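You operate a simulated robot arm through the tools that you are given. There is no shell and no other tool.

Carry out the task below with a simulated two-armed robot. There is one attempt and no reset: what you move stays moved.

JOB
On the checking end of the blue bench, fold the rag in half and then in half again.

The check looks at the end state, three seconds after you hand in, the way a careful person would. Anything else that was tipped, shoved, dropped, spilled or broken makes it a failure. Flat cloth is picked up by pressing the open fingertips on it (5 to 10 N) and closing them slowly along it; thin cloth reads only 2 to 8 mm in the jaws.

ROBOT AND FRAMES
Two 7-joint arms with two-finger parallel grippers on one trunk, on a base that drives. Base frame: it is fixed to the floor where the robot stands at the start and does not move with it; the origin is under the middle of the robot, x ahead of it, y to its left, z up. Units: mm, rad, N and s.
The left shoulder is at the start at [50, 209, 1196], the right one opposite. With the tool pointing down near the work surface each hand reaches from about 100 to 880 mm from the robot's upright axis, wherever it stands, measured 20 degrees to its own side. Places, roughly: checking end of the blue bench [-200, -2900, 800]; rag [250, -2750, 750]. Payload 4.4 kg a hand.
The tool frame of a hand sits at the grasp point between the pads (the TCP): z along the fingers, y along the line on which they close. The tips reach 23 mm beyond it. The gripper opens to 94 mm. The fingers are 38 mm wide and 10 mm thick; the gripper's body (54 by 96 mm) begins 39 mm behind the TCP.
Orientation is that of the tool frame in the base frame, as [roll, pitch, yaw] about the fixed x, y, z axes, in that order (R = Rz(yaw) Ry(pitch) Rx(roll)). With the fingers straight down and closing along the base's y, the tool's x points along the base's -x, its y along +y and its z along -z.

CONTROLS
- The arms move only by the tool jog_arm. It takes "left_targets", "right_targets" or both (then of equal length, played together; a hand with none holds still); each is a list of rows, each a list of 7 numbers: the shift along the tool's x, y, z in m, then the turn, a rotation vector about the tool's x, y, z in degrees, then the finger opening in m, from 0 to 0.094. In form: [[dx, dy, dz, ax, ay, az, grip], ...]. A call has 1 to 20 rows; each row shifts and turns the commanded pose from where the row before left it, along the tool's axes as they then stand. A row lasts 0.2 s, in which the tool goes at most 50 mm and 0.15 rad; a call with a longer step from one row to the next is refused whole, and so is a gripper value outside its range. Where a pose cannot be reached the arm comes as near as it can. A force on the tool above 40 N (or 10 N above the force at the start of the call, whichever is more), or a blocked arm, ends the call early, and 0.2 s more pass. Each finger travels about 108 mm/s and halts on what it meets, pressing with about 27 N; the grip force reading is that of the motor and also rises with nothing between the fingers. The clock runs only during rows and for 0.2 s after the last one: add rows that do not move to give the fingers time. The reply holds the time, the measured pose of the TCP, the force on the tool along the base axes, the opening and the grip force, in the units named above and with some noise, with the torque about the TCP (base axes, N m) and any sound that the robot's microphone picked up.
- Cameras (640 x 400 px; columns grow to the right, rows downward): "scene" is now at [163.3, -27.2, 1375.1]; the picture's right is [-0.18, -0.98, 0.00], its down [-0.54, 0.10, -0.83] and it looks along [0.82, -0.15, -0.55] (base axes); focal length 251 px, centre (320, 200). "left" rides on the left gripper at [86, -16, -74] in its tool frame; the picture's right is [0.18, 0.98, 0.00], its down [-0.58, 0.11, -0.81] and it looks along [-0.79, 0.15, 0.59] (tool axes); focal length 243 px, centre (320, 200). "right" rides on the right gripper at [86, 16, -74] in its tool frame; the picture's right is [-0.18, 0.98, 0.00], its down [-0.58, -0.11, -0.81] and it looks along [-0.79, -0.15, 0.59] (tool axes); focal length 243 px, centre (320, 200). There is no depth. A picture from a camera that has moved, and an enlarged one, comes with that camera's place and axes in the base frame and with its lens. The place of the scene camera against the robot may be out by one fixed shift of up to 25 mm in any direction.
- get_image(camera): a new picture of that camera. It takes no simulated time.
- raise_lower(by): slides the trunk up (or, below 0, down) by that many mm; the arms and the scene camera ride with it, the base frame stays. It gives what a move gives, with no picture.
- steer(legs): drives the robot by 1 to 6 legs, each [ahead, left, turn to the left] in mm, mm and rad, along the robot's own axes; the way and the turn of a leg run together, so that a leg with both is an arc; at most 1500 mm and 3.142 rad a leg. The arms and the cameras ride along, it lands a little off, and it stops where it bumps. It gives what a move gives.
- turn_head(pan, tilt): turns the head with the scene camera to pan (to the left, within 1.396 rad either way) and tilt (down, from -0.506 to 1.204), counted from straight ahead of the robot. It gives what a move gives.
- zoom(camera, box): a new picture of the part [left, top, right, bottom] of that camera's present view, enlarged. It takes no simulated time.
- sign_off(): hands the job in; it is judged then, once.

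Places have to be worked out from the pictures, the camera data and where the tool is seen. Open the grippers and draw the arms clear of the work before you hand the job in, unless the task says otherwise.

The tools are called as name(argument=value, ...) on one line, values as JSON. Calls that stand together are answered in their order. jog_arm: Moves the arms, as the interface text tells. Its arguments: {"type":"object","properties":{"left_targets":{"type":"array","items":{"type":"array","items":{"type":"number"}}},"right_targets":{"type":"array","items":{"type":"array","items":{"type":"number"}}}},"required":[]} The other tools are called the same way: raise_lower (by) slides the trunk up or down; steer (legs) drives the base; turn_head (pan, tilt) turns the head that bears the scene camera; get_image (camera) takes a picture; zoom (camera, box) takes an enlarged picture of a part of a camera's view; sign_off () hands the job in.

At the start:

```text
clock: 0.0
left_eef_pos: [601.6, 216.7, 944.7]
left_tcp_rot: [-3.141, 0.001, 3.142]
left_force: [-0.6, -0.4, -0.1]
left_ft_torque: [0.0, -0.01, 0.0]
left_width: 94.0
left_gripper_force: 0.2
right_eef_pos: [634.1, -264.4, 986.5]
right_tcp_rot: [3.142, 0.0, -3.141]
right_force: [-0.9, -0.6, -0.6]
right_ft_torque: [0.0, 0.03, -0.01]
right_width: 94.1
right_gripper_force: 0.0
trunk travel left (down, up): [-275.0, 288.0]
robot x, y, heading: [1.9, -2.1, 0.0]
head pan, tilt: [-0.183, 0.586]
```

scene: 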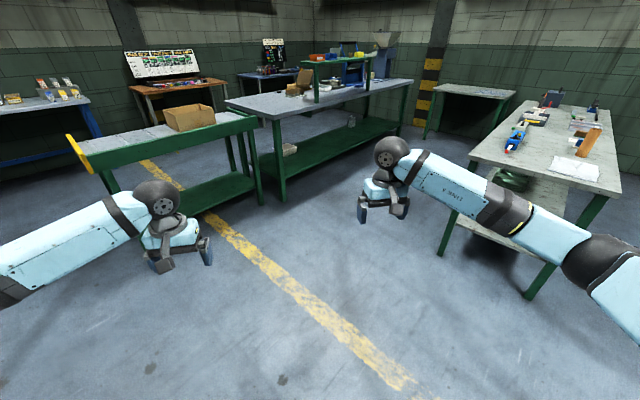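
right: 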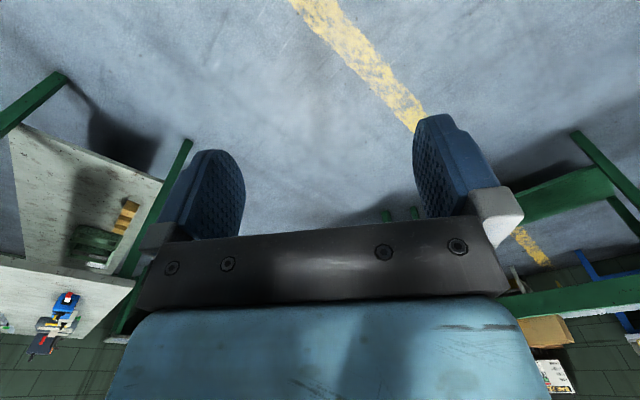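
left: 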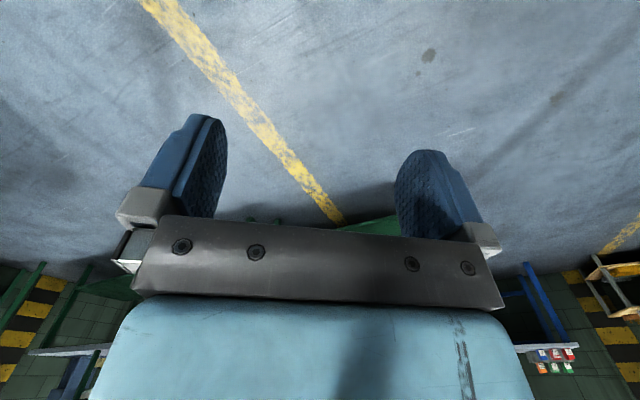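

The pictures show the room ahead but not the blue bench, which lies to my right at y about -2900. I turn the head right to look for it before driving.

turn_head(pan=-1.39, tilt=0.3)

get_image(camera="scene")

```text
clock: 1.4
left_eef_pos: [604.1, 217.9, 944.8]
left_tcp_rot: [-3.14, -0.001, -3.141]
left_force: [0.1, 0.3, -1.0]
left_ft_torque: [-0.04, 0.0, 0.02]
left_width: 94.0
left_gripper_force: 0.1
right_eef_pos: [633.9, -265.0, 986.6]
right_tcp_rot: [-3.14, 0.0, 3.14]
right_force: [0.4, 0.3, 0.0]
right_ft_torque: [0.0, 0.01, 0.01]
right_width: 94.0
right_gripper_force: 0.0
trunk travel left (down, up): [-275.0, 288.0]
robot x, y, heading: [0.3, 2.3, 0.003]
head pan, tilt: [-1.389, 0.3]
```

```text
taken
camera scene: at [92.9, -102.9, 1401.3], right [-0.98, -0.18, 0.0], down [-0.05, 0.29, -0.96], along [0.17, -0.94, -0.3], focal length 251 px, centre (320, 200)
```

scene: 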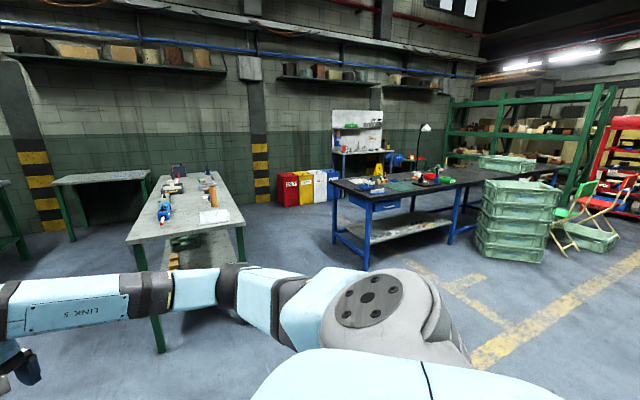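

A bench with a dark top and blue frame stands at about columns 330-560. I zoom in on it to find the rag and the free floor around it.

zoom(camera="scene", box=[310, 110, 500, 230])

zoom(camera="scene", box=[420, 100, 640, 270])

zoom(camera="scene", box=[110, 150, 340, 290])

```text
3.33 times, centred on (405, 170) of scene
camera zoom: at [92.9, -102.9, 1401.3], right [-0.98, -0.18, 0.0], down [-0.05, 0.29, -0.96], along [0.17, -0.94, -0.3], focal length 836 px, centre (37, 300)
```

zoom: 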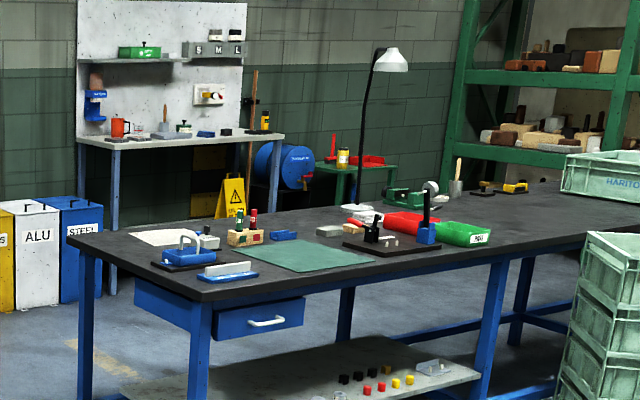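

```text
2.35 times, centred on (530, 185) of scene
camera zoom: at [92.9, -102.9, 1401.3], right [-0.98, -0.18, 0.0], down [-0.05, 0.29, -0.96], along [0.17, -0.94, -0.3], focal length 590 px, centre (-174, 235)
```

zoom: 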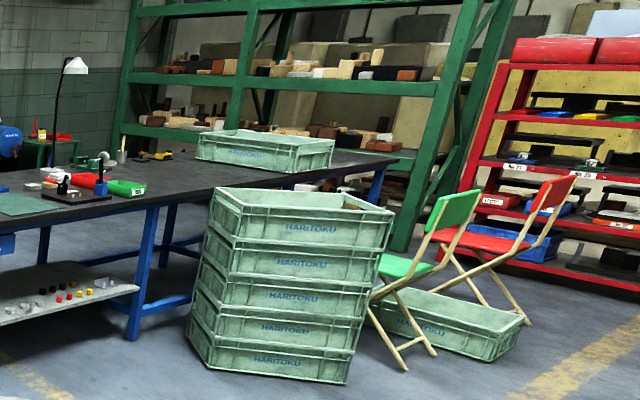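

```text
2.78 times, centred on (225, 220) of scene
camera zoom: at [92.9, -102.9, 1401.3], right [-0.98, -0.18, 0.0], down [-0.05, 0.29, -0.96], along [0.17, -0.94, -0.3], focal length 698 px, centre (584, 144)
```

zoom: 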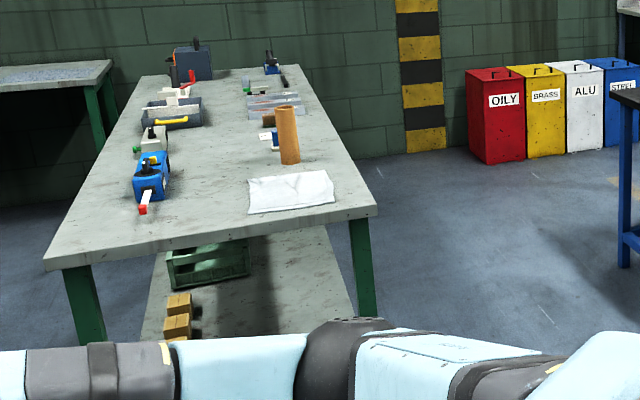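

The rag looks to be the cream cloth near the left end of the dark-topped bench. The white cloth on the green bench is a different one. Before driving I pull both arms in about 240 mm and lift them a little, so that nothing sticks out while turning.

jog_arm(left_targets=[[0.02, 0, -0.005, 0, 0, 0, 0.094], [0.03, 0, -0.01, 0, 0, 0, 0.094], [0.03, 0, -0.01, 0, 0, 0, 0.094], [0.03, 0, -0.01, 0, 0, 0, 0.094], [0.03, 0, -0.01, 0, 0, 0, 0.094], [0.03, 0, -0.01, 0, 0, 0, 0.094], [0.03, 0, -0.01, 0, 0, 0, 0.094], [0.03, 0, -0.005, 0, 0, 0, 0.094], [0.01, 0, 0, 0, 0, 0, 0.094]], right_targets=[[0.02, 0, -0.005, 0, 0, 0, 0.094], [0.03, 0, -0.005, 0, 0, 0, 0.094], [0.03, 0, -0.005, 0, 0, 0, 0.094], [0.03, 0, -0.005, 0, 0, 0, 0.094], [0.03, 0, -0.005, 0, 0, 0, 0.094], [0.03, 0, -0.005, 0, 0, 0, 0.094], [0.03, 0, -0.005, 0, 0, 0, 0.094], [0.03, 0, -0.005, 0, 0, 0, 0.094], [0.02, 0, 0, 0, 0, 0, 0.094]])

get_image(camera="scene")

```text
clock: 3.4
left_eef_pos: [361.3, 217.0, 1015.0]
left_tcp_rot: [-3.141, 0.0, -3.141]
left_force: [0.1, -0.4, 0.5]
left_ft_torque: [0.02, -0.02, -0.02]
left_width: 93.9
left_gripper_force: 0.0
right_eef_pos: [385.2, -265.6, 1027.2]
right_tcp_rot: [-3.141, 0.0, 3.14]
right_force: [0.0, -0.1, -0.5]
right_ft_torque: [-0.02, 0.0, 0.0]
right_width: 93.9
right_gripper_force: 0.1
trunk travel left (down, up): [-275.0, 288.0]
robot x, y, heading: [-1.1, 0.1, 0.003]
head pan, tilt: [-1.389, 0.3]
```

```text
taken
camera scene: at [92.7, -103.0, 1401.4], right [-0.98, -0.18, 0.0], down [-0.05, 0.29, -0.96], along [0.17, -0.94, -0.3], focal length 251 px, centre (320, 200)
```

scene: 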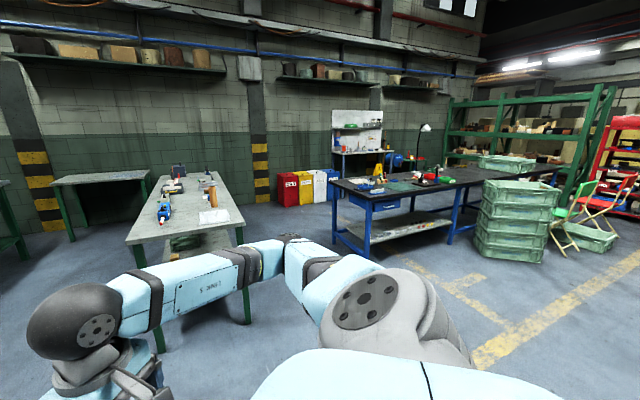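

The arms are in at x of about 370, and the room is clear around me. I turn in place to the right by about 1.3 rad to face the gap between the benches, with the head centred.

steer(legs=[[0, 0, -1.3]])

turn_head(pan=-0.2, tilt=0.4)

get_image(camera="scene")

```text
clock: 7.0
left_eef_pos: [307.3, -290.0, 1015.5]
left_tcp_rot: [-3.141, 0.0, 1.846]
left_force: [0.2, -0.4, 0.0]
left_ft_torque: [-0.04, 0.0, 0.03]
left_width: 94.2
left_gripper_force: 0.2
right_eef_pos: [-149.2, -442.2, 1027.1]
right_tcp_rot: [3.141, -0.001, 1.848]
right_force: [0.1, -0.4, -0.4]
right_ft_torque: [-0.03, -0.01, -0.02]
right_width: 94.0
right_gripper_force: 0.1
trunk travel left (down, up): [-275.0, 288.0]
robot x, y, heading: [2.9, 2.0, -1.295]
head pan, tilt: [-1.389, 0.3]
```

```text
clock: 8.4
left_eef_pos: [307.0, -289.0, 1014.7]
left_tcp_rot: [3.142, 0.0, 1.845]
left_force: [0.3, -0.1, 0.2]
left_ft_torque: [0.02, -0.01, -0.02]
left_width: 94.2
left_gripper_force: 0.1
right_eef_pos: [-150.5, -442.4, 1026.8]
right_tcp_rot: [3.141, 0.0, 1.847]
right_force: [0.4, -0.1, 0.1]
right_ft_torque: [0.0, 0.01, -0.03]
right_width: 93.7
right_gripper_force: 0.0
trunk travel left (down, up): [-275.0, 288.0]
robot x, y, heading: [1.3, 0.5, -1.293]
head pan, tilt: [-0.201, 0.4]
```

```text
taken
camera scene: at [33.9, -168.3, 1392.1], right [-1.0, -0.07, 0.0], down [-0.03, 0.39, -0.92], along [0.07, -0.92, -0.39], focal length 251 px, centre (320, 200)
```

scene: 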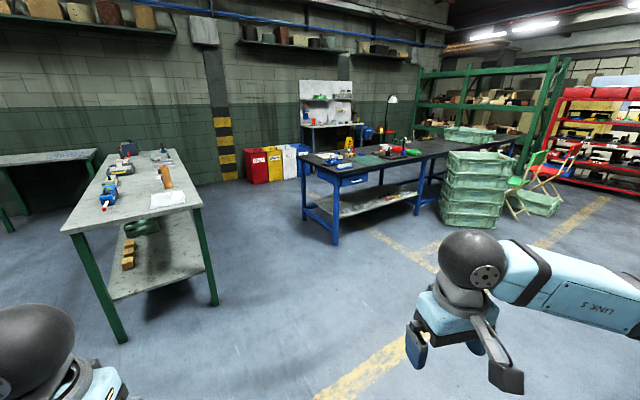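

The floor straight ahead, between the green bench on the left and the blue bench, is free. I drive ahead 900 mm and look again.

steer(legs=[[900, 0, 0]])

turn_head(pan=-0.2, tilt=0.5)

get_image(camera="scene")

zoom(camera="scene", box=[280, 60, 540, 220])

```text
clock: 13.1
left_eef_pos: [555.6, -1155.2, 1014.1]
left_tcp_rot: [3.141, 0.001, 1.852]
left_force: [0.1, 0.0, -0.2]
left_ft_torque: [0.03, 0.01, -0.02]
left_width: 94.2
left_gripper_force: 0.1
right_eef_pos: [98.6, -1306.9, 1027.6]
right_tcp_rot: [3.141, 0.0, 1.85]
right_force: [0.3, 0.1, 0.0]
right_ft_torque: [0.02, 0.04, -0.04]
right_width: 94.0
right_gripper_force: 0.0
trunk travel left (down, up): [-275.0, 288.0]
robot x, y, heading: [247.8, -864.7, -1.286]
head pan, tilt: [-0.201, 0.4]
```

```text
clock: 13.8
left_eef_pos: [555.6, -1153.2, 1015.3]
left_tcp_rot: [3.141, 0.001, 1.853]
left_force: [0.1, -0.3, 0.4]
left_ft_torque: [-0.02, 0.01, -0.01]
left_width: 93.9
left_gripper_force: 0.1
right_eef_pos: [99.3, -1309.3, 1026.7]
right_tcp_rot: [-3.141, 0.0, 1.851]
right_force: [-0.1, 0.0, -0.9]
right_ft_torque: [0.02, 0.03, 0.04]
right_width: 94.0
right_gripper_force: 0.0
trunk travel left (down, up): [-275.0, 288.0]
robot x, y, heading: [246.6, -866.4, -1.291]
head pan, tilt: [-0.201, 0.499]
```

```text
taken
camera scene: at [281.8, -1031.8, 1383.0], right [-1.0, -0.08, 0.0], down [-0.04, 0.48, -0.88], along [0.07, -0.88, -0.48], focal length 251 px, centre (320, 200)
```

scene: 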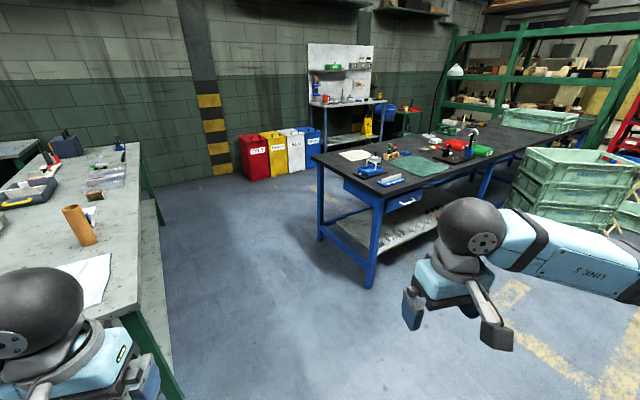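

```text
2.46 times, centred on (410, 140) of scene
camera zoom: at [281.8, -1031.8, 1383.0], right [-1.0, -0.08, 0.0], down [-0.04, 0.48, -0.88], along [0.07, -0.88, -0.48], focal length 617 px, centre (98, 348)
```

zoom: 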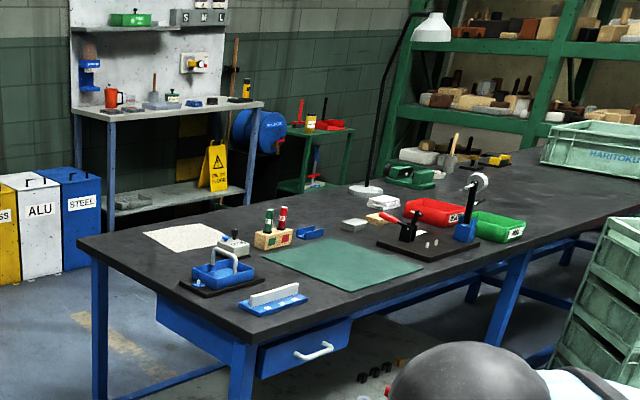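

I place the blue bench's near-left corner at about (81,-2201), its far-left corner at (487,-2839) and the rag near (150,-2900). That means standing off the bench end at heading about -2.57, so I shift into line with the gap and turn to that heading.

steer(legs=[[228, -291, 0], [0, 0, -1.285]])

turn_head(pan=1.0, tilt=0.5)

get_image(camera="scene")

```text
clock: 20.1
left_eef_pos: [-156.2, -1541.6, 1012.8]
left_tcp_rot: [-3.141, -0.001, 0.57]
left_force: [-0.6, -0.1, 0.3]
left_ft_torque: [-0.03, 0.02, 0.0]
left_width: 94.0
left_gripper_force: 0.1
right_eef_pos: [-437.0, -1147.9, 1026.7]
right_tcp_rot: [3.141, 0.001, 0.57]
right_force: [-0.2, -0.7, 0.4]
right_ft_torque: [-0.01, 0.02, -0.02]
right_width: 94.3
right_gripper_force: 0.1
trunk travel left (down, up): [-275.0, 288.0]
robot x, y, heading: [32.9, -1164.2, -2.573]
head pan, tilt: [-0.201, 0.499]
```

```text
clock: 21.5
left_eef_pos: [-158.0, -1541.0, 1015.2]
left_tcp_rot: [-3.141, 0.0, 0.571]
left_force: [-1.1, 1.2, -0.6]
left_ft_torque: [0.01, 0.02, 0.0]
left_width: 93.9
left_gripper_force: 0.1
right_eef_pos: [-435.9, -1147.6, 1024.9]
right_tcp_rot: [-3.142, -0.001, 0.571]
right_force: [0.0, 0.2, 0.9]
right_ft_torque: [0.04, 0.0, -0.02]
right_width: 94.2
right_gripper_force: 0.1
trunk travel left (down, up): [-275.0, 288.0]
robot x, y, heading: [28.7, -1165.8, -2.571]
head pan, tilt: [1.0, 0.499]
```

```text
taken
camera scene: at [-17.1, -1301.5, 1382.9], right [-1.0, 0.0, 0.0], down [0.0, 0.48, -0.88], along [0.0, -0.88, -0.48], focal length 251 px, centre (320, 200)
```

scene: 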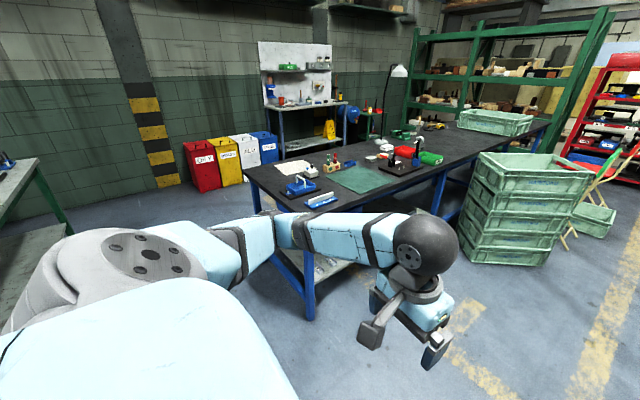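

Heading is now -2.571, in line with the bench end, and I am about 500 mm off both benches' edges. I strafe left 800 mm along the bench end and then look again.

steer(legs=[[0, 800, 0]])

turn_head(pan=0.5, tilt=0.6)

get_image(camera="scene")

```text
clock: 28.9
left_eef_pos: [267.2, -2208.2, 1014.5]
left_tcp_rot: [-3.14, 0.0, 0.565]
left_force: [-0.5, -0.2, 0.6]
left_ft_torque: [-0.01, -0.03, 0.0]
left_width: 94.2
left_gripper_force: 0.1
right_eef_pos: [-9.6, -1813.4, 1026.8]
right_tcp_rot: [-3.139, 0.0, 0.565]
right_force: [0.6, -0.4, 0.1]
right_ft_torque: [0.01, 0.0, 0.03]
right_width: 94.0
right_gripper_force: 0.1
trunk travel left (down, up): [-275.0, 288.0]
robot x, y, heading: [456.0, -1829.0, -2.573]
head pan, tilt: [1.0, 0.499]
```

```text
clock: 29.8
left_eef_pos: [267.1, -2209.9, 1014.9]
left_tcp_rot: [-3.142, 0.0, 0.564]
left_force: [-0.5, -0.1, -1.0]
left_ft_torque: [-0.02, 0.01, -0.01]
left_width: 94.0
left_gripper_force: 0.1
right_eef_pos: [-10.1, -1812.9, 1026.2]
right_tcp_rot: [3.141, 0.001, 0.566]
right_force: [1.1, -0.6, 0.3]
right_ft_torque: [0.02, 0.01, 0.04]
right_width: 93.9
right_gripper_force: 0.0
trunk travel left (down, up): [-275.0, 288.0]
robot x, y, heading: [456.7, -1827.7, -2.577]
head pan, tilt: [0.499, 0.6]
```

```text
taken
camera scene: at [366.3, -1955.3, 1373.9], right [-0.87, 0.48, 0.0], down [0.27, 0.49, -0.83], along [-0.4, -0.72, -0.56], focal length 251 px, centre (320, 200)
```

scene: 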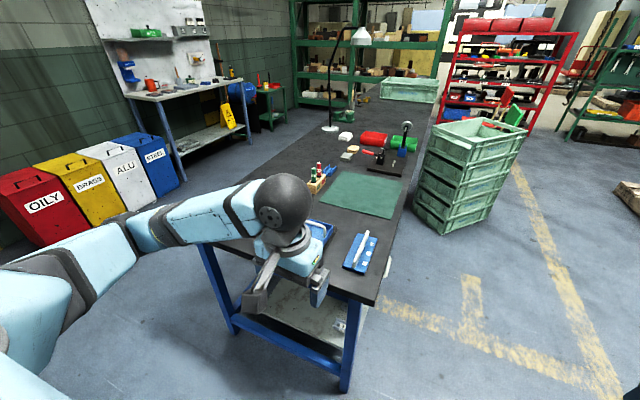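

The hands are still about 190 mm short of the bench edge and well above it. I strafe another 700 mm left to come level with the rag.

steer(legs=[[0, 700, 0]])

turn_head(pan=0.0, tilt=0.75)

get_image(camera="scene")

```text
clock: 36.4
left_eef_pos: [640.9, -2798.4, 1014.6]
left_tcp_rot: [-3.141, 0.001, 0.565]
left_force: [-0.2, 0.6, 0.3]
left_ft_torque: [0.04, -0.01, -0.02]
left_width: 93.8
left_gripper_force: 0.1
right_eef_pos: [364.3, -2403.2, 1026.3]
right_tcp_rot: [-3.142, 0.001, 0.566]
right_force: [0.0, 0.7, -0.1]
right_ft_torque: [0.02, -0.01, -0.01]
right_width: 93.8
right_gripper_force: 0.0
trunk travel left (down, up): [-275.0, 288.0]
robot x, y, heading: [830.8, -2422.5, -2.574]
head pan, tilt: [0.499, 0.6]
```

```text
clock: 37.3
left_eef_pos: [641.4, -2798.8, 1014.6]
left_tcp_rot: [3.141, 0.0, 0.565]
left_force: [-0.4, 0.2, 0.0]
left_ft_torque: [-0.01, -0.01, 0.05]
left_width: 94.1
left_gripper_force: 0.1
right_eef_pos: [365.4, -2403.4, 1026.4]
right_tcp_rot: [-3.141, 0.001, 0.566]
right_force: [0.8, -0.6, -0.7]
right_ft_torque: [-0.01, -0.03, -0.02]
right_width: 94.1
right_gripper_force: 0.0
trunk travel left (down, up): [-275.0, 288.0]
robot x, y, heading: [827.8, -2420.7, -2.575]
head pan, tilt: [0.0, 0.75]
```

```text
taken
camera scene: at [713.4, -2512.7, 1361.0], right [-0.54, 0.84, 0.0], down [0.58, 0.37, -0.73], along [-0.62, -0.39, -0.68], focal length 251 px, centre (320, 200)
```

scene: 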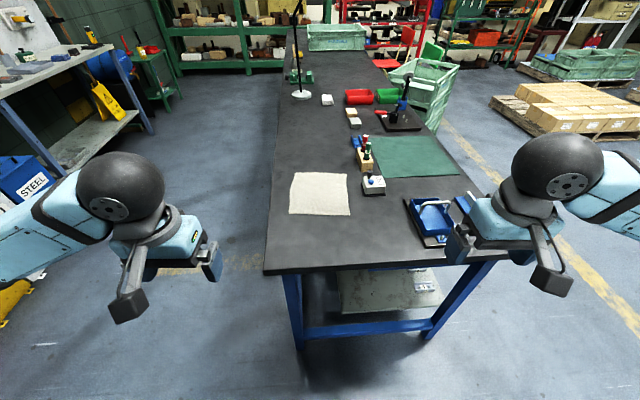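

The rag is in clear view: about 195 by 222 mm, centred near (142,-2872), straight ahead at about 820 mm. The bench edge is about 500 mm ahead, so I look down to see how much room my base has before moving closer.

turn_head(pan=0.0, tilt=1.2)

get_image(camera="scene")

```text
clock: 38.2
left_eef_pos: [640.6, -2798.3, 1013.9]
left_tcp_rot: [-3.141, 0.0, 0.565]
left_force: [0.5, 0.0, 0.2]
left_ft_torque: [0.03, -0.01, -0.02]
left_width: 93.9
left_gripper_force: 0.0
right_eef_pos: [365.0, -2403.7, 1026.4]
right_tcp_rot: [-3.141, -0.001, 0.565]
right_force: [1.1, 1.0, -0.1]
right_ft_torque: [0.02, 0.02, -0.02]
right_width: 93.8
right_gripper_force: 0.1
trunk travel left (down, up): [-275.0, 288.0]
robot x, y, heading: [833.7, -2420.5, -2.579]
head pan, tilt: [0.0, 1.201]
```

```text
taken
camera scene: at [736.1, -2498.2, 1329.3], right [-0.54, 0.84, 0.0], down [0.79, 0.5, -0.36], along [-0.31, -0.19, -0.93], focal length 251 px, centre (320, 200)
```

scene: 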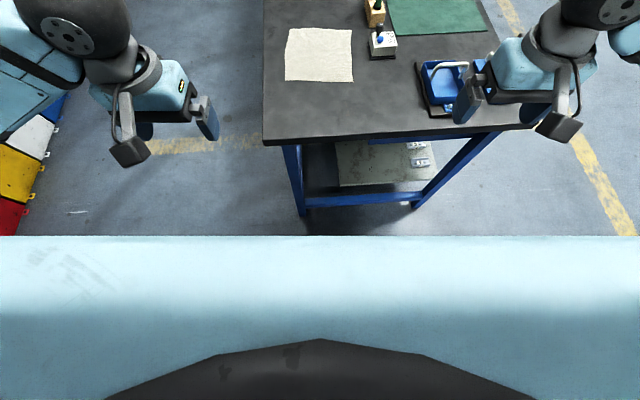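

My chest hides the base, but the edge is still about 500 mm from my axis. I move ahead a modest 140 mm, shifting slightly left and turning -0.05 rad to square up with the rag.

steer(legs=[[140, 40, -0.05]])

turn_head(pan=0.0, tilt=1.0)

get_image(camera="scene")

zoom(camera="scene", box=[240, 60, 440, 185])

```text
clock: 39.5
left_eef_pos: [524.9, -2894.1, 1014.0]
left_tcp_rot: [3.141, 0.001, 0.514]
left_force: [-0.4, -0.7, 0.4]
left_ft_torque: [0.0, -0.01, 0.02]
left_width: 94.1
left_gripper_force: 0.0
right_eef_pos: [265.9, -2487.1, 1024.9]
right_tcp_rot: [-3.141, -0.002, 0.514]
right_force: [-0.6, -0.1, 0.0]
right_ft_torque: [0.01, -0.03, -0.02]
right_width: 94.0
right_gripper_force: 0.0
trunk travel left (down, up): [-275.0, 288.0]
robot x, y, heading: [730.9, -2528.3, -2.628]
head pan, tilt: [0.0, 1.201]
```

```text
clock: 40.3
left_eef_pos: [525.2, -2894.3, 1014.1]
left_tcp_rot: [-3.141, 0.0, 0.515]
left_force: [0.1, 0.2, -0.1]
left_ft_torque: [0.02, 0.0, 0.01]
left_width: 94.1
left_gripper_force: 0.1
right_eef_pos: [267.9, -2485.4, 1026.5]
right_tcp_rot: [-3.141, 0.001, 0.514]
right_force: [0.0, 0.0, 0.1]
right_ft_torque: [-0.04, -0.01, 0.0]
right_width: 94.1
right_gripper_force: 0.1
trunk travel left (down, up): [-275.0, 288.0]
robot x, y, heading: [733.2, -2528.5, -2.626]
head pan, tilt: [0.0, 1.0]
```

```text
taken
camera scene: at [622.8, -2605.1, 1341.8], right [-0.49, 0.87, 0.0], down [0.73, 0.41, -0.54], along [-0.47, -0.27, -0.84], focal length 251 px, centre (320, 200)
```

scene: 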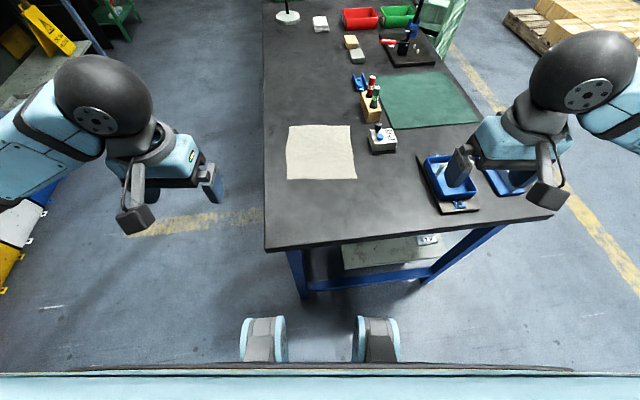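

```text
3.20 times, centred on (340, 122) of scene
camera zoom: at [622.8, -2605.1, 1341.8], right [-0.49, 0.87, 0.0], down [0.73, 0.41, -0.54], along [-0.47, -0.27, -0.84], focal length 802 px, centre (256, 448)
```

zoom: 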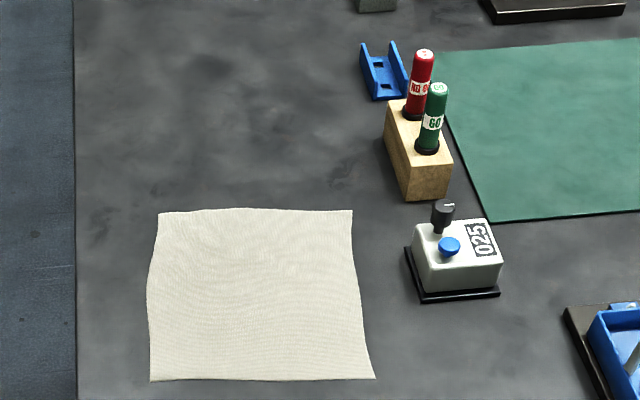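

The wheel fronts are about 50 mm short of the bench edge, so this is close enough. The rag spans about 570-792 mm ahead and from 110 mm left to 88 mm right of my axis, with the gauge box and plug block 45-55 mm to its right. I will fold the far edge toward me with both hands closing across that edge, so first I yaw the hands 90 degrees in the air with their cameras outward.

jog_arm(left_targets=[[0, 0, 0, 0, 0, 8, 0.094], [0, 0, 0, 0, 0, 8, 0.094], [0, 0, 0, 0, 0, 8, 0.094], [0, 0, 0, 0, 0, 8, 0.094], [0, 0, 0, 0, 0, 8, 0.094], [0, 0, 0, 0, 0, 8, 0.094], [0, 0, 0, 0, 0, 8, 0.094], [0, 0, 0, 0, 0, 8, 0.094], [0, 0, 0, 0, 0, 8, 0.094], [0, 0, 0, 0, 0, 8, 0.094], [0, 0, 0, 0, 0, 8, 0.094], [0, 0, 0, 0, 0, 2, 0.094], [0, 0, 0, 0, 0, 0, 0.094]], right_targets=[[0, 0, 0, 0, 0, -8, 0.094], [0, 0, 0, 0, 0, -8, 0.094], [0, 0, 0, 0, 0, -8, 0.094], [0, 0, 0, 0, 0, -8, 0.094], [0, 0, 0, 0, 0, -8, 0.094], [0, 0, 0, 0, 0, -8, 0.094], [0, 0, 0, 0, 0, -8, 0.094], [0, 0, 0, 0, 0, -8, 0.094], [0, 0, 0, 0, 0, -8, 0.094], [0, 0, 0, 0, 0, -8, 0.094], [0, 0, 0, 0, 0, -8, 0.094], [0, 0, 0, 0, 0, -2, 0.094], [0, 0, 0, 0, 0, 0, 0.094]])

get_image(camera="scene")

```text
clock: 43.1
left_eef_pos: [525.2, -2893.7, 1014.1]
left_tcp_rot: [-3.141, 0.001, -1.056]
left_force: [1.1, -0.2, 0.1]
left_ft_torque: [0.01, -0.01, -0.02]
left_width: 94.1
left_gripper_force: 0.0
right_eef_pos: [301.5, -2516.7, 1022.8]
right_tcp_rot: [-3.123, 0.019, 1.834]
right_force: [-0.2, -0.3, -0.1]
right_ft_torque: [0.02, 0.0, 0.01]
right_width: 93.9
right_gripper_force: 0.0
right hand out of reach, approached as far as the arm can: row 9, 10, 11
trunk travel left (down, up): [-275.0, 288.0]
robot x, y, heading: [734.3, -2525.6, -2.628]
head pan, tilt: [0.0, 1.0]
```

```text
taken
camera scene: at [623.0, -2605.8, 1341.9], right [-0.49, 0.87, 0.0], down [0.73, 0.42, -0.54], along [-0.47, -0.27, -0.84], focal length 251 px, centre (320, 200)
```

scene: 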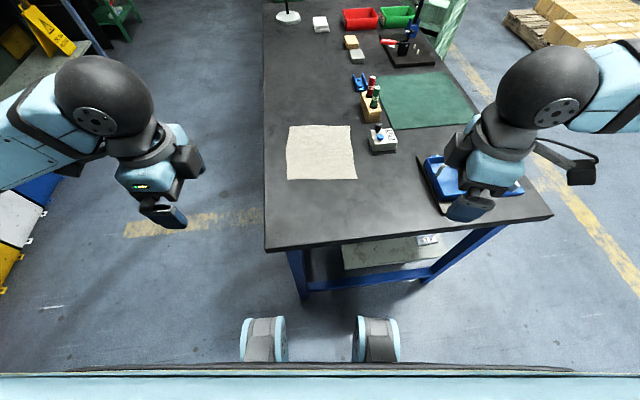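

The left hand turned fully, but the right stopped about 14 degrees short at its current spot. That should ease once it is further forward and nearer the middle. I test a short 60 mm forward move of the right hand to see how the command frame behaves.

jog_arm(right_targets=[[0, -0.02, 0, 0, 0, 0, 0.094], [0, -0.02, 0, 0, 0, 0, 0.094], [0, -0.02, 0, 0, 0, 0, 0.094], [0, 0, 0, 0, 0, 0, 0.094]])

```text
clock: 44.1
left_eef_pos: [523.4, -2893.5, 1014.7]
left_tcp_rot: [3.141, 0.002, -1.057]
left_force: [-1.0, 0.4, -0.3]
left_ft_torque: [0.03, 0.0, 0.01]
left_width: 94.0
left_gripper_force: 0.0
right_eef_pos: [307.9, -2508.4, 1017.4]
right_tcp_rot: [-3.119, 0.018, 1.863]
right_force: [0.4, -0.6, 0.9]
right_ft_torque: [0.01, 0.02, 0.0]
right_width: 94.2
right_gripper_force: 0.0
right hand out of reach, approached as far as the arm can: row 1, 2, 3
trunk travel left (down, up): [-275.0, 288.0]
robot x, y, heading: [735.6, -2524.8, -2.629]
head pan, tilt: [0.0, 1.0]
```

The arm stays pinned at its wrist limit while the command stays at the full yaw. I turn the right hand back 24 degrees to free it and read where it settles.

jog_arm(right_targets=[[0, 0, 0, 0, 0, 8, 0.094], [0, 0, 0, 0, 0, 8, 0.094], [0, 0, 0, 0, 0, 8, 0.094], [0, 0, 0, 0, 0, 0, 0.094]])

```text
clock: 45.1
left_eef_pos: [523.6, -2892.6, 1014.7]
left_tcp_rot: [3.141, -0.001, -1.057]
left_force: [-0.2, 0.5, -0.6]
left_ft_torque: [-0.01, -0.02, 0.02]
left_width: 94.0
left_gripper_force: 0.0
right_eef_pos: [308.7, -2508.7, 1018.7]
right_tcp_rot: [-3.132, 0.026, 1.449]
right_force: [0.0, -0.7, -0.4]
right_ft_torque: [0.0, 0.02, 0.02]
right_width: 93.8
right_gripper_force: 0.1
trunk travel left (down, up): [-275.0, 288.0]
robot x, y, heading: [734.0, -2524.2, -2.623]
head pan, tilt: [0.0, 1.0]
```

The command frame restarts from the pose actually reached, which makes planning simple. I move the right hand at its present height to above the far-right part of the rag (about 785 ahead, 58 right), and then turn it.

jog_arm(right_targets=[[-0.0257, -0.0161, 0, 0, 0, 0, 0.094], [-0.0257, -0.0161, 0, 0, 0, 0, 0.094], [-0.0257, -0.0161, 0, 0, 0, 0, 0.094], [-0.0257, -0.0161, 0, 0, 0, 0, 0.094], [-0.0257, -0.0161, 0, 0, 0, 0, 0.094], [-0.0257, -0.0161, 0, 0, 0, 0, 0.094], [-0.0257, -0.0161, 0, 0, 0, 0, 0.094], [-0.0257, -0.0161, 0, 0, 0, 0, 0.094], [-0.0257, -0.0161, 0, 0, 0, 0, 0.094], [-0.0257, -0.0161, 0, 0, 0, 0, 0.094], [-0.0257, -0.0161, 0, 0, 0, 0, 0.094], [-0.0257, -0.0161, 0, 0, 0, 0, 0.094], [-0.0257, -0.0161, 0, 0, 0, 0, 0.094], [-0.0257, -0.0161, 0, 0, 0, 0, 0.094], [-0.0257, -0.0161, 0, 0, 0, 0, 0.094], [0, 0, 0, 0, 0, 0, 0.094]])

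get_image(camera="scene")

```text
clock: 48.5
left_eef_pos: [522.9, -2894.7, 1014.9]
left_tcp_rot: [3.14, -0.002, -1.056]
left_force: [0.1, 0.3, -0.4]
left_ft_torque: [0.0, 0.01, 0.01]
left_width: 94.0
left_gripper_force: 0.1
right_eef_pos: [117.9, -2743.9, 1025.5]
right_tcp_rot: [-3.13, 0.026, 1.449]
right_force: [0.3, 0.8, -0.5]
right_ft_torque: [-0.02, 0.02, -0.02]
right_width: 93.8
right_gripper_force: 0.1
right hand out of reach, approached as far as the arm can: row 11, 12, 13, 14, 15
trunk travel left (down, up): [-275.0, 288.0]
robot x, y, heading: [731.7, -2524.9, -2.628]
head pan, tilt: [0.0, 1.0]
```

```text
taken
camera scene: at [622.7, -2605.2, 1341.8], right [-0.49, 0.87, 0.0], down [0.73, 0.41, -0.54], along [-0.47, -0.27, -0.84], focal length 251 px, centre (320, 200)
```

scene: 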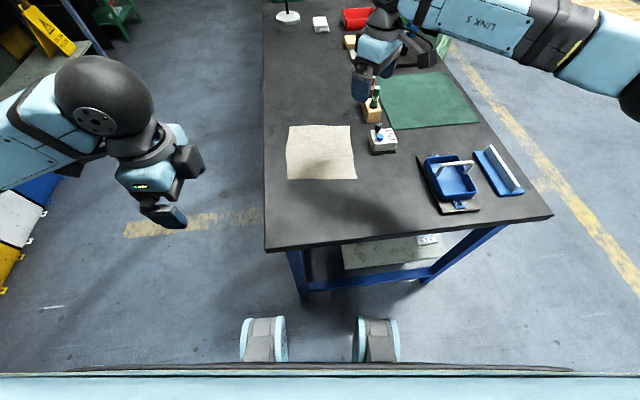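

The right hand cannot hold that much yaw as it moves inward; it stuck at about 644 ahead, 113 right. I check whether the left arm, fully yawed, can reach its place above the far-left part of the rag at a lower height.

jog_arm(left_targets=[[-0.00916, 0.028, 0.0067, 0, 0, 0, 0.094], [-0.00916, 0.028, 0.0067, 0, 0, 0, 0.094], [-0.00916, 0.028, 0.0067, 0, 0, 0, 0.094], [-0.00916, 0.028, 0.0067, 0, 0, 0, 0.094], [-0.00916, 0.028, 0.0067, 0, 0, 0, 0.094], [-0.00916, 0.028, 0.0067, 0, 0, 0, 0.094], [-0.00916, 0.028, 0.0067, 0, 0, 0, 0.094], [-0.00916, 0.028, 0.0067, 0, 0, 0, 0.094], [-0.00916, 0.028, 0.0067, 0, 0, 0, 0.094], [-0.00916, 0.028, 0.0067, 0, 0, 0, 0.094], [-0.00916, 0.028, 0.0067, 0, 0, 0, 0.094], [-0.00916, 0.028, 0.0067, 0, 0, 0, 0.094], [-0.00916, 0.028, 0.0067, 0, 0, 0, 0.094], [-0.00916, 0.028, 0.0067, 0, 0, 0, 0.094], [-0.00916, 0.028, 0.0067, 0, 0, 0, 0.094], [0, 0, 0, 0, 0, 0, 0.094]])

get_image(camera="scene")

```text
clock: 51.9
left_eef_pos: [90.5, -2983.1, 914.5]
left_tcp_rot: [-3.141, -0.001, -1.056]
left_force: [0.8, -0.5, -0.4]
left_ft_torque: [0.03, -0.02, -0.01]
left_width: 94.1
left_gripper_force: 0.1
right_eef_pos: [117.6, -2744.4, 1026.6]
right_tcp_rot: [-3.132, 0.026, 1.449]
right_force: [-0.7, 0.1, 0.2]
right_ft_torque: [0.0, 0.01, -0.01]
right_width: 93.9
right_gripper_force: 0.0
trunk travel left (down, up): [-275.0, 288.0]
robot x, y, heading: [733.6, -2526.6, -2.626]
head pan, tilt: [0.0, 1.0]
```

```text
taken
camera scene: at [623.3, -2605.7, 1341.9], right [-0.49, 0.87, 0.0], down [0.73, 0.42, -0.54], along [-0.47, -0.27, -0.84], focal length 251 px, centre (320, 200)
```

scene: 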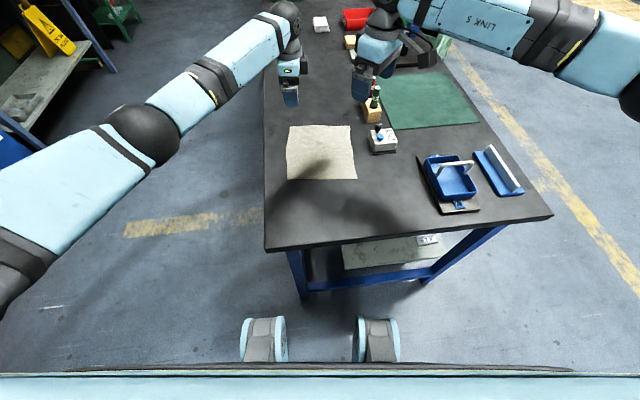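

The left hand reaches its place cleanly, so the mirrored pose should suit the right arm. It seems to have gone into a poor elbow posture. I retrace the right hand, turn it back to neutral yaw and level it, to start again from a true mirror of the left hand's start pose.

jog_arm(right_targets=[[0.0257, 0.0161, 0, 0, 0, 0, 0.094], [0.0257, 0.0161, 0, 0, 0, 0, 0.094], [0.0257, 0.0161, 0, 0, 0, 0, 0.094], [0.0257, 0.0161, 0, 0, 0, 0, 0.094], [0.0257, 0.0161, 0, 0, 0, 0, 0.094], [0.0257, 0.0161, 0, 0, 0, 0, 0.094], [0.0257, 0.0161, 0, 0, 0, 0, 0.094], [0.0257, 0.0161, 0, 0, 0, 0, 0.094], [0.0257, 0.0161, 0, 0, 0, 0, 0.094], [0.0257, 0.0161, 0, 0, 0, 0, 0.094], [0, 0, 0, -0.55, 1.5, 0, 0.094], [0, 0, 0, 0, 0, 7.66, 0.094], [0, 0, 0, 0, 0, 7.66, 0.094], [0, 0, 0, 0, 0, 7.66, 0.094], [0, 0, 0, 0, 0, 7.66, 0.094], [0, 0, 0, 0, 0, 7.66, 0.094], [0, 0, 0, 0, 0, 7.66, 0.094], [0, 0, 0, 0, 0, 7.66, 0.094], [0, 0, 0, 0, 0, 0, 0.094]])

get_image(camera="scene")

```text
clock: 55.9
left_eef_pos: [90.8, -2981.6, 914.4]
left_tcp_rot: [3.141, 0.0, -1.057]
left_force: [-0.4, 0.3, 0.0]
left_ft_torque: [0.03, 0.02, 0.02]
left_width: 93.9
left_gripper_force: 0.1
right_eef_pos: [307.9, -2509.6, 1017.3]
right_tcp_rot: [-3.139, -0.001, 0.512]
right_force: [-0.6, 0.5, -0.3]
right_ft_torque: [-0.02, -0.01, -0.01]
right_width: 94.0
right_gripper_force: 0.0
trunk travel left (down, up): [-275.0, 288.0]
robot x, y, heading: [731.0, -2523.4, -2.627]
head pan, tilt: [0.0, 1.0]
```

```text
taken
camera scene: at [622.7, -2605.2, 1341.9], right [-0.49, 0.87, 0.0], down [0.73, 0.41, -0.54], along [-0.47, -0.27, -0.84], focal length 251 px, centre (320, 200)
```

scene: 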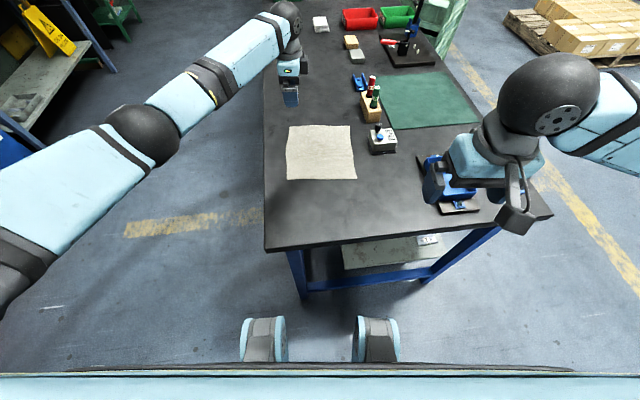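

The right hand is now at 363 ahead, 223 right and 1017 high, which mirrors where the left hand turned without trouble. I repeat the 90 degree turn from here.

jog_arm(right_targets=[[0, 0, 0, 0, 0, -8, 0.094], [0, 0, 0, 0, 0, -8, 0.094], [0, 0, 0, 0, 0, -8, 0.094], [0, 0, 0, 0, 0, -8, 0.094], [0, 0, 0, 0, 0, -8, 0.094], [0, 0, 0, 0, 0, -8, 0.094], [0, 0, 0, 0, 0, -8, 0.094], [0, 0, 0, 0, 0, 0, 0.094]])

get_image(camera="scene")

```text
clock: 57.7
left_eef_pos: [89.8, -2981.3, 913.8]
left_tcp_rot: [-3.141, 0.001, -1.055]
left_force: [0.6, -0.1, 0.8]
left_ft_torque: [0.01, 0.03, 0.01]
left_width: 93.9
left_gripper_force: 0.0
right_eef_pos: [308.5, -2508.2, 1017.8]
right_tcp_rot: [3.141, 0.001, 1.493]
right_force: [-0.4, -0.3, -0.2]
right_ft_torque: [-0.01, -0.01, -0.03]
right_width: 93.9
right_gripper_force: 0.1
trunk travel left (down, up): [-275.0, 288.0]
robot x, y, heading: [733.4, -2527.1, -2.627]
head pan, tilt: [0.0, 1.0]
```

```text
taken
camera scene: at [622.7, -2605.2, 1341.8], right [-0.49, 0.87, 0.0], down [0.73, 0.41, -0.54], along [-0.47, -0.27, -0.84], focal length 251 px, centre (320, 200)
```

scene: 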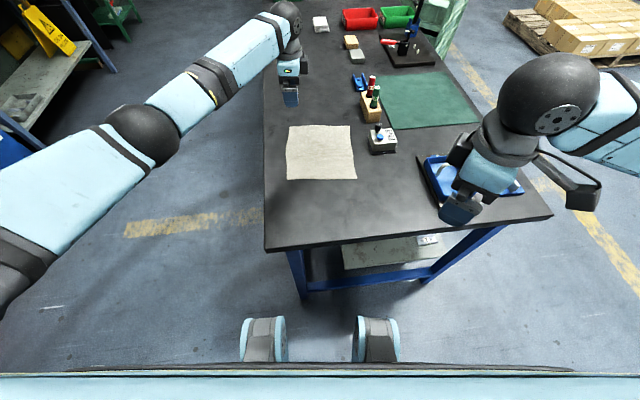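

The turn to 56 degrees was clean, with position and tilt held. I continue to the full 90 degrees.

jog_arm(right_targets=[[0, 0, 0, 0, 0, -8, 0.094], [0, 0, 0, 0, 0, -8, 0.094], [0, 0, 0, 0, 0, -8, 0.094], [0, 0, 0, 0, 0, -8, 0.094], [0, 0, 0, 0, 0, -2, 0.094], [0, 0, 0, 0, 0, 0, 0.094]])

```text
clock: 59.1
left_eef_pos: [90.8, -2983.0, 914.7]
left_tcp_rot: [3.141, -0.002, -1.057]
left_force: [0.2, -1.1, -0.2]
left_ft_torque: [0.01, 0.0, 0.0]
left_width: 93.7
left_gripper_force: 0.1
right_eef_pos: [333.8, -2534.0, 1014.3]
right_tcp_rot: [3.14, 0.041, 1.95]
right_force: [-0.4, -0.2, 0.6]
right_ft_torque: [0.05, 0.0, 0.0]
right_width: 93.8
right_gripper_force: 0.0
right hand out of reach, approached as far as the arm can: row 3, 4
trunk travel left (down, up): [-275.0, 288.0]
robot x, y, heading: [733.7, -2531.0, -2.629]
head pan, tilt: [0.0, 1.0]
```

The right wrist stops at about 82 degrees here too, so full yaw is out for this arm. I back off to 45 degrees yaw and level the hand, which would suit a diagonal pinch of the far-right corner.

jog_arm(right_targets=[[0, 0, 0, 0, 2.35, 0, 0.094], [0, 0, 0, 0, 0, 7.4, 0.094], [0, 0, 0, 0, 0, 7.4, 0.094], [0, 0, 0, 0, 0, 7.4, 0.094], [0, 0, 0, 0, 0, 7.4, 0.094], [0, 0, 0, 0, 0, 7.4, 0.094], [0, 0, 0, 0, 0, 0, 0.094]])

zoom(camera="scene", box=[400, 40, 640, 240])

get_image(camera="left")

```text
clock: 60.7
left_eef_pos: [90.8, -2982.5, 914.0]
left_tcp_rot: [3.141, 0.0, -1.057]
left_force: [-0.6, 0.2, 0.3]
left_ft_torque: [-0.01, 0.0, 0.02]
left_width: 94.0
left_gripper_force: 0.1
right_eef_pos: [339.1, -2537.3, 1014.0]
right_tcp_rot: [3.142, -0.001, 1.339]
right_force: [-0.1, 0.4, -0.3]
right_ft_torque: [0.02, 0.02, -0.02]
right_width: 93.9
right_gripper_force: 0.1
right hand out of reach, approached as far as the arm can: row 1
trunk travel left (down, up): [-275.0, 288.0]
robot x, y, heading: [731.2, -2525.6, -2.626]
head pan, tilt: [0.0, 1.0]
```

```text
2.00 times, centred on (520, 140) of scene
camera zoom: at [622.8, -2605.2, 1341.9], right [-0.49, 0.87, 0.0], down [0.73, 0.41, -0.54], along [-0.47, -0.27, -0.84], focal length 501 px, centre (-80, 320)
```

zoom: 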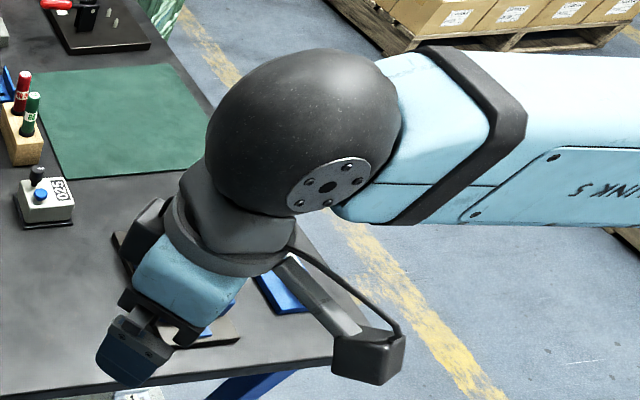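

```text
taken
camera left: at [147.2, -3048.5, 988.7], right [-0.76, -0.64, 0.0], down [-0.38, 0.45, 0.81], along [-0.52, 0.62, -0.59], focal length 243 px, centre (320, 200)
```

left: 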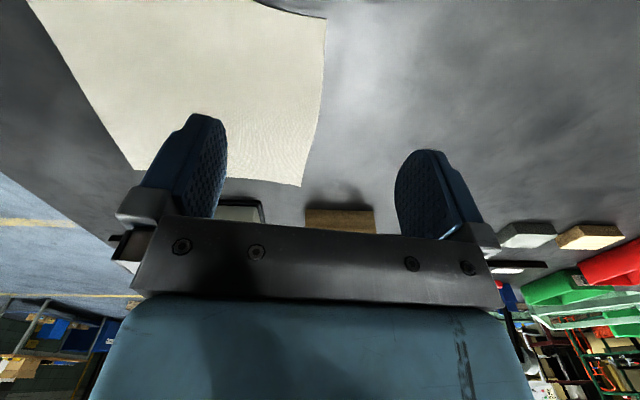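

The wrist view puts the rag's far corners near (102,-3000) and (-1,-2833), about 12 mm nearer than the scene view said. The left jaws already straddle the far edge. As +90 is out for the right hand, I try the opposite yaw of -90, which also closes across the edge; its camera would then fit in the gap between the hands.

jog_arm(right_targets=[[0, 0, 0, 0, 0, 8, 0.094], [0, 0, 0, 0, 0, 8, 0.094], [0, 0, 0, 0, 0, 8, 0.094], [0, 0, 0, 0, 0, 8, 0.094], [0, 0, 0, 0, 0, 8, 0.094], [0, 0, 0, 0, 0, 8, 0.094], [0, 0, 0, 0, 0, 8, 0.094], [0, 0, 0, 0, 0, 8, 0.094], [0, 0, 0, 0, 0, 8, 0.094], [0, 0, 0, 0, 0, 8, 0.094], [0, 0, 0, 0, 0, 8, 0.094], [0, 0, 0, 0, 0, 8, 0.094], [0, 0, 0, 0, 0, 8, 0.094], [0, 0, 0, 0, 0, 8, 0.094], [0, 0, 0, 0, 0, 8, 0.094], [0, 0, 0, 0, 0, 8, 0.094], [0, 0, 0, 0, 0, 8, 0.094], [0, 0, 0, 0, 0, 1.2, 0.094], [0, 0, 0, 0, 0, 0, 0.094]])

get_image(camera="scene")

```text
clock: 64.7
left_eef_pos: [88.8, -2981.9, 914.1]
left_tcp_rot: [3.14, 0.001, -1.055]
left_force: [-0.4, 0.5, -0.1]
left_ft_torque: [0.01, -0.02, 0.01]
left_width: 93.9
left_gripper_force: 0.1
right_eef_pos: [340.0, -2536.8, 1014.9]
right_tcp_rot: [-3.141, -0.001, -1.056]
right_force: [-0.8, 0.6, -0.2]
right_ft_torque: [-0.01, -0.04, -0.01]
right_width: 93.9
right_gripper_force: 0.1
trunk travel left (down, up): [-275.0, 288.0]
robot x, y, heading: [733.1, -2527.4, -2.625]
head pan, tilt: [0.0, 1.0]
```

```text
taken
camera scene: at [622.7, -2605.2, 1341.8], right [-0.49, 0.87, 0.0], down [0.73, 0.41, -0.54], along [-0.47, -0.27, -0.84], focal length 251 px, centre (320, 200)
```

scene: 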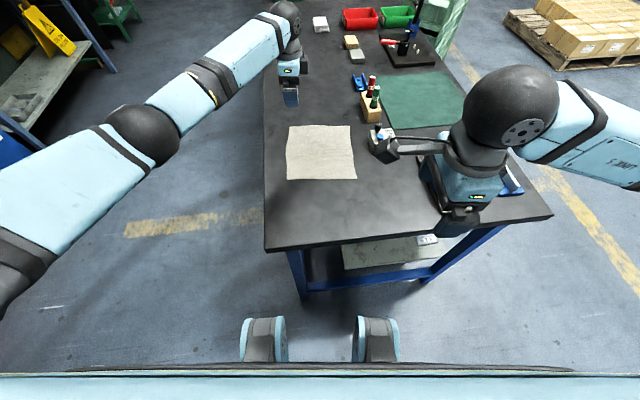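

The right hand holds yaw -90 cleanly, so both tool frames now match (x left, y ahead, z down). I move the right hand high over the objects to about 785 ahead, 72 right, at z 950.

jog_arm(right_targets=[[0.00704, 0.02734, 0.0041, 0, 0, 0, 0.094], [0.00704, 0.02734, 0.0041, 0, 0, 0, 0.094], [0.00704, 0.02734, 0.0041, 0, 0, 0, 0.094], [0.00704, 0.02734, 0.0041, 0, 0, 0, 0.094], [0.00704, 0.02734, 0.0041, 0, 0, 0, 0.094], [0.00704, 0.02734, 0.0041, 0, 0, 0, 0.094], [0.00704, 0.02734, 0.0041, 0, 0, 0, 0.094], [0.00704, 0.02734, 0.0041, 0, 0, 0, 0.094], [0.00704, 0.02734, 0.0041, 0, 0, 0, 0.094], [0.00704, 0.02734, 0.0041, 0, 0, 0, 0.094], [0.00704, 0.02734, 0.0041, 0, 0, 0, 0.094], [0.00704, 0.02734, 0.0041, 0, 0, 0, 0.094], [0.00704, 0.02734, 0.0041, 0, 0, 0, 0.094], [0.00704, 0.02734, 0.0041, 0, 0, 0, 0.094], [0.00704, 0.02734, 0.0041, 0, 0, 0, 0.094], [0.00704, 0.02734, 0.0041, 0, 0, 0, 0.094], [0, 0, 0, 0, 0, 0, 0.094]])

get_image(camera="scene")

get_image(camera="right")

get_image(camera="left")

```text
clock: 68.3
left_eef_pos: [90.4, -2981.7, 914.4]
left_tcp_rot: [3.141, 0.001, -1.056]
left_force: [0.1, 0.1, 0.0]
left_ft_torque: [-0.01, -0.01, 0.02]
left_width: 94.1
left_gripper_force: 0.0
right_eef_pos: [14.5, -2851.2, 949.9]
right_tcp_rot: [3.14, -0.002, -1.056]
right_force: [-0.4, 0.1, 0.3]
right_ft_torque: [-0.01, -0.01, -0.01]
right_width: 94.0
right_gripper_force: 0.0
trunk travel left (down, up): [-275.0, 288.0]
robot x, y, heading: [732.6, -2526.6, -2.625]
head pan, tilt: [0.0, 1.0]
```

```text
taken
camera scene: at [622.7, -2604.5, 1341.9], right [-0.49, 0.87, 0.0], down [0.73, 0.41, -0.54], along [-0.47, -0.27, -0.84], focal length 251 px, centre (320, 200)
```

scene: 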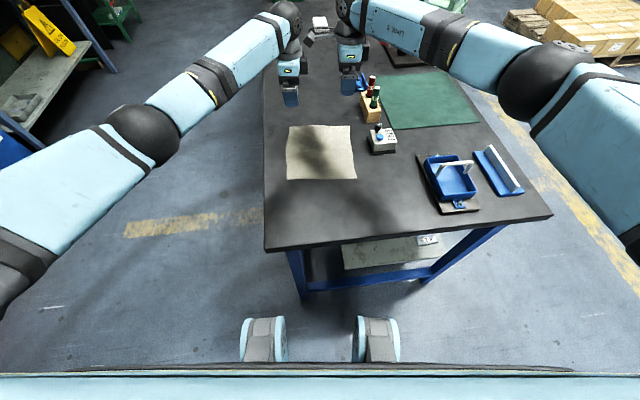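

```text
taken
camera right: at [43.7, -2932.4, 1024.0], right [-0.95, -0.32, 0.0], down [-0.19, 0.56, 0.81], along [-0.26, 0.76, -0.59], focal length 243 px, centre (320, 200)
```

right: 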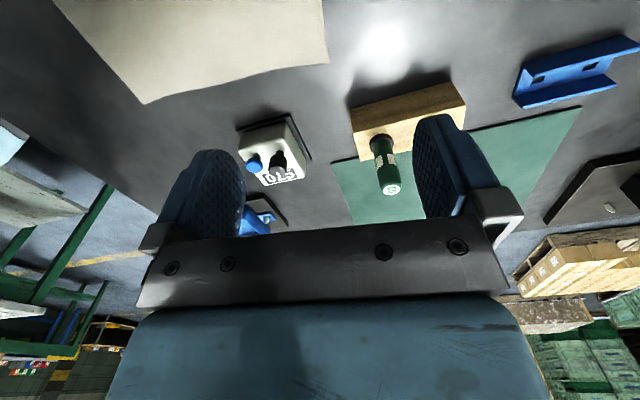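

```text
taken
camera left: at [147.0, -3047.9, 989.0], right [-0.76, -0.64, 0.0], down [-0.38, 0.45, 0.81], along [-0.52, 0.62, -0.59], focal length 243 px, centre (320, 200)
```

left: 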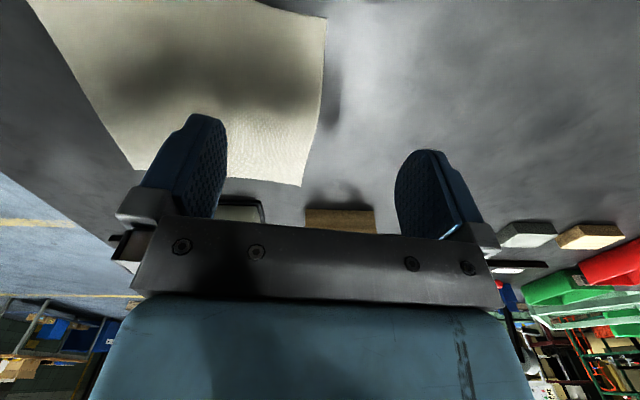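

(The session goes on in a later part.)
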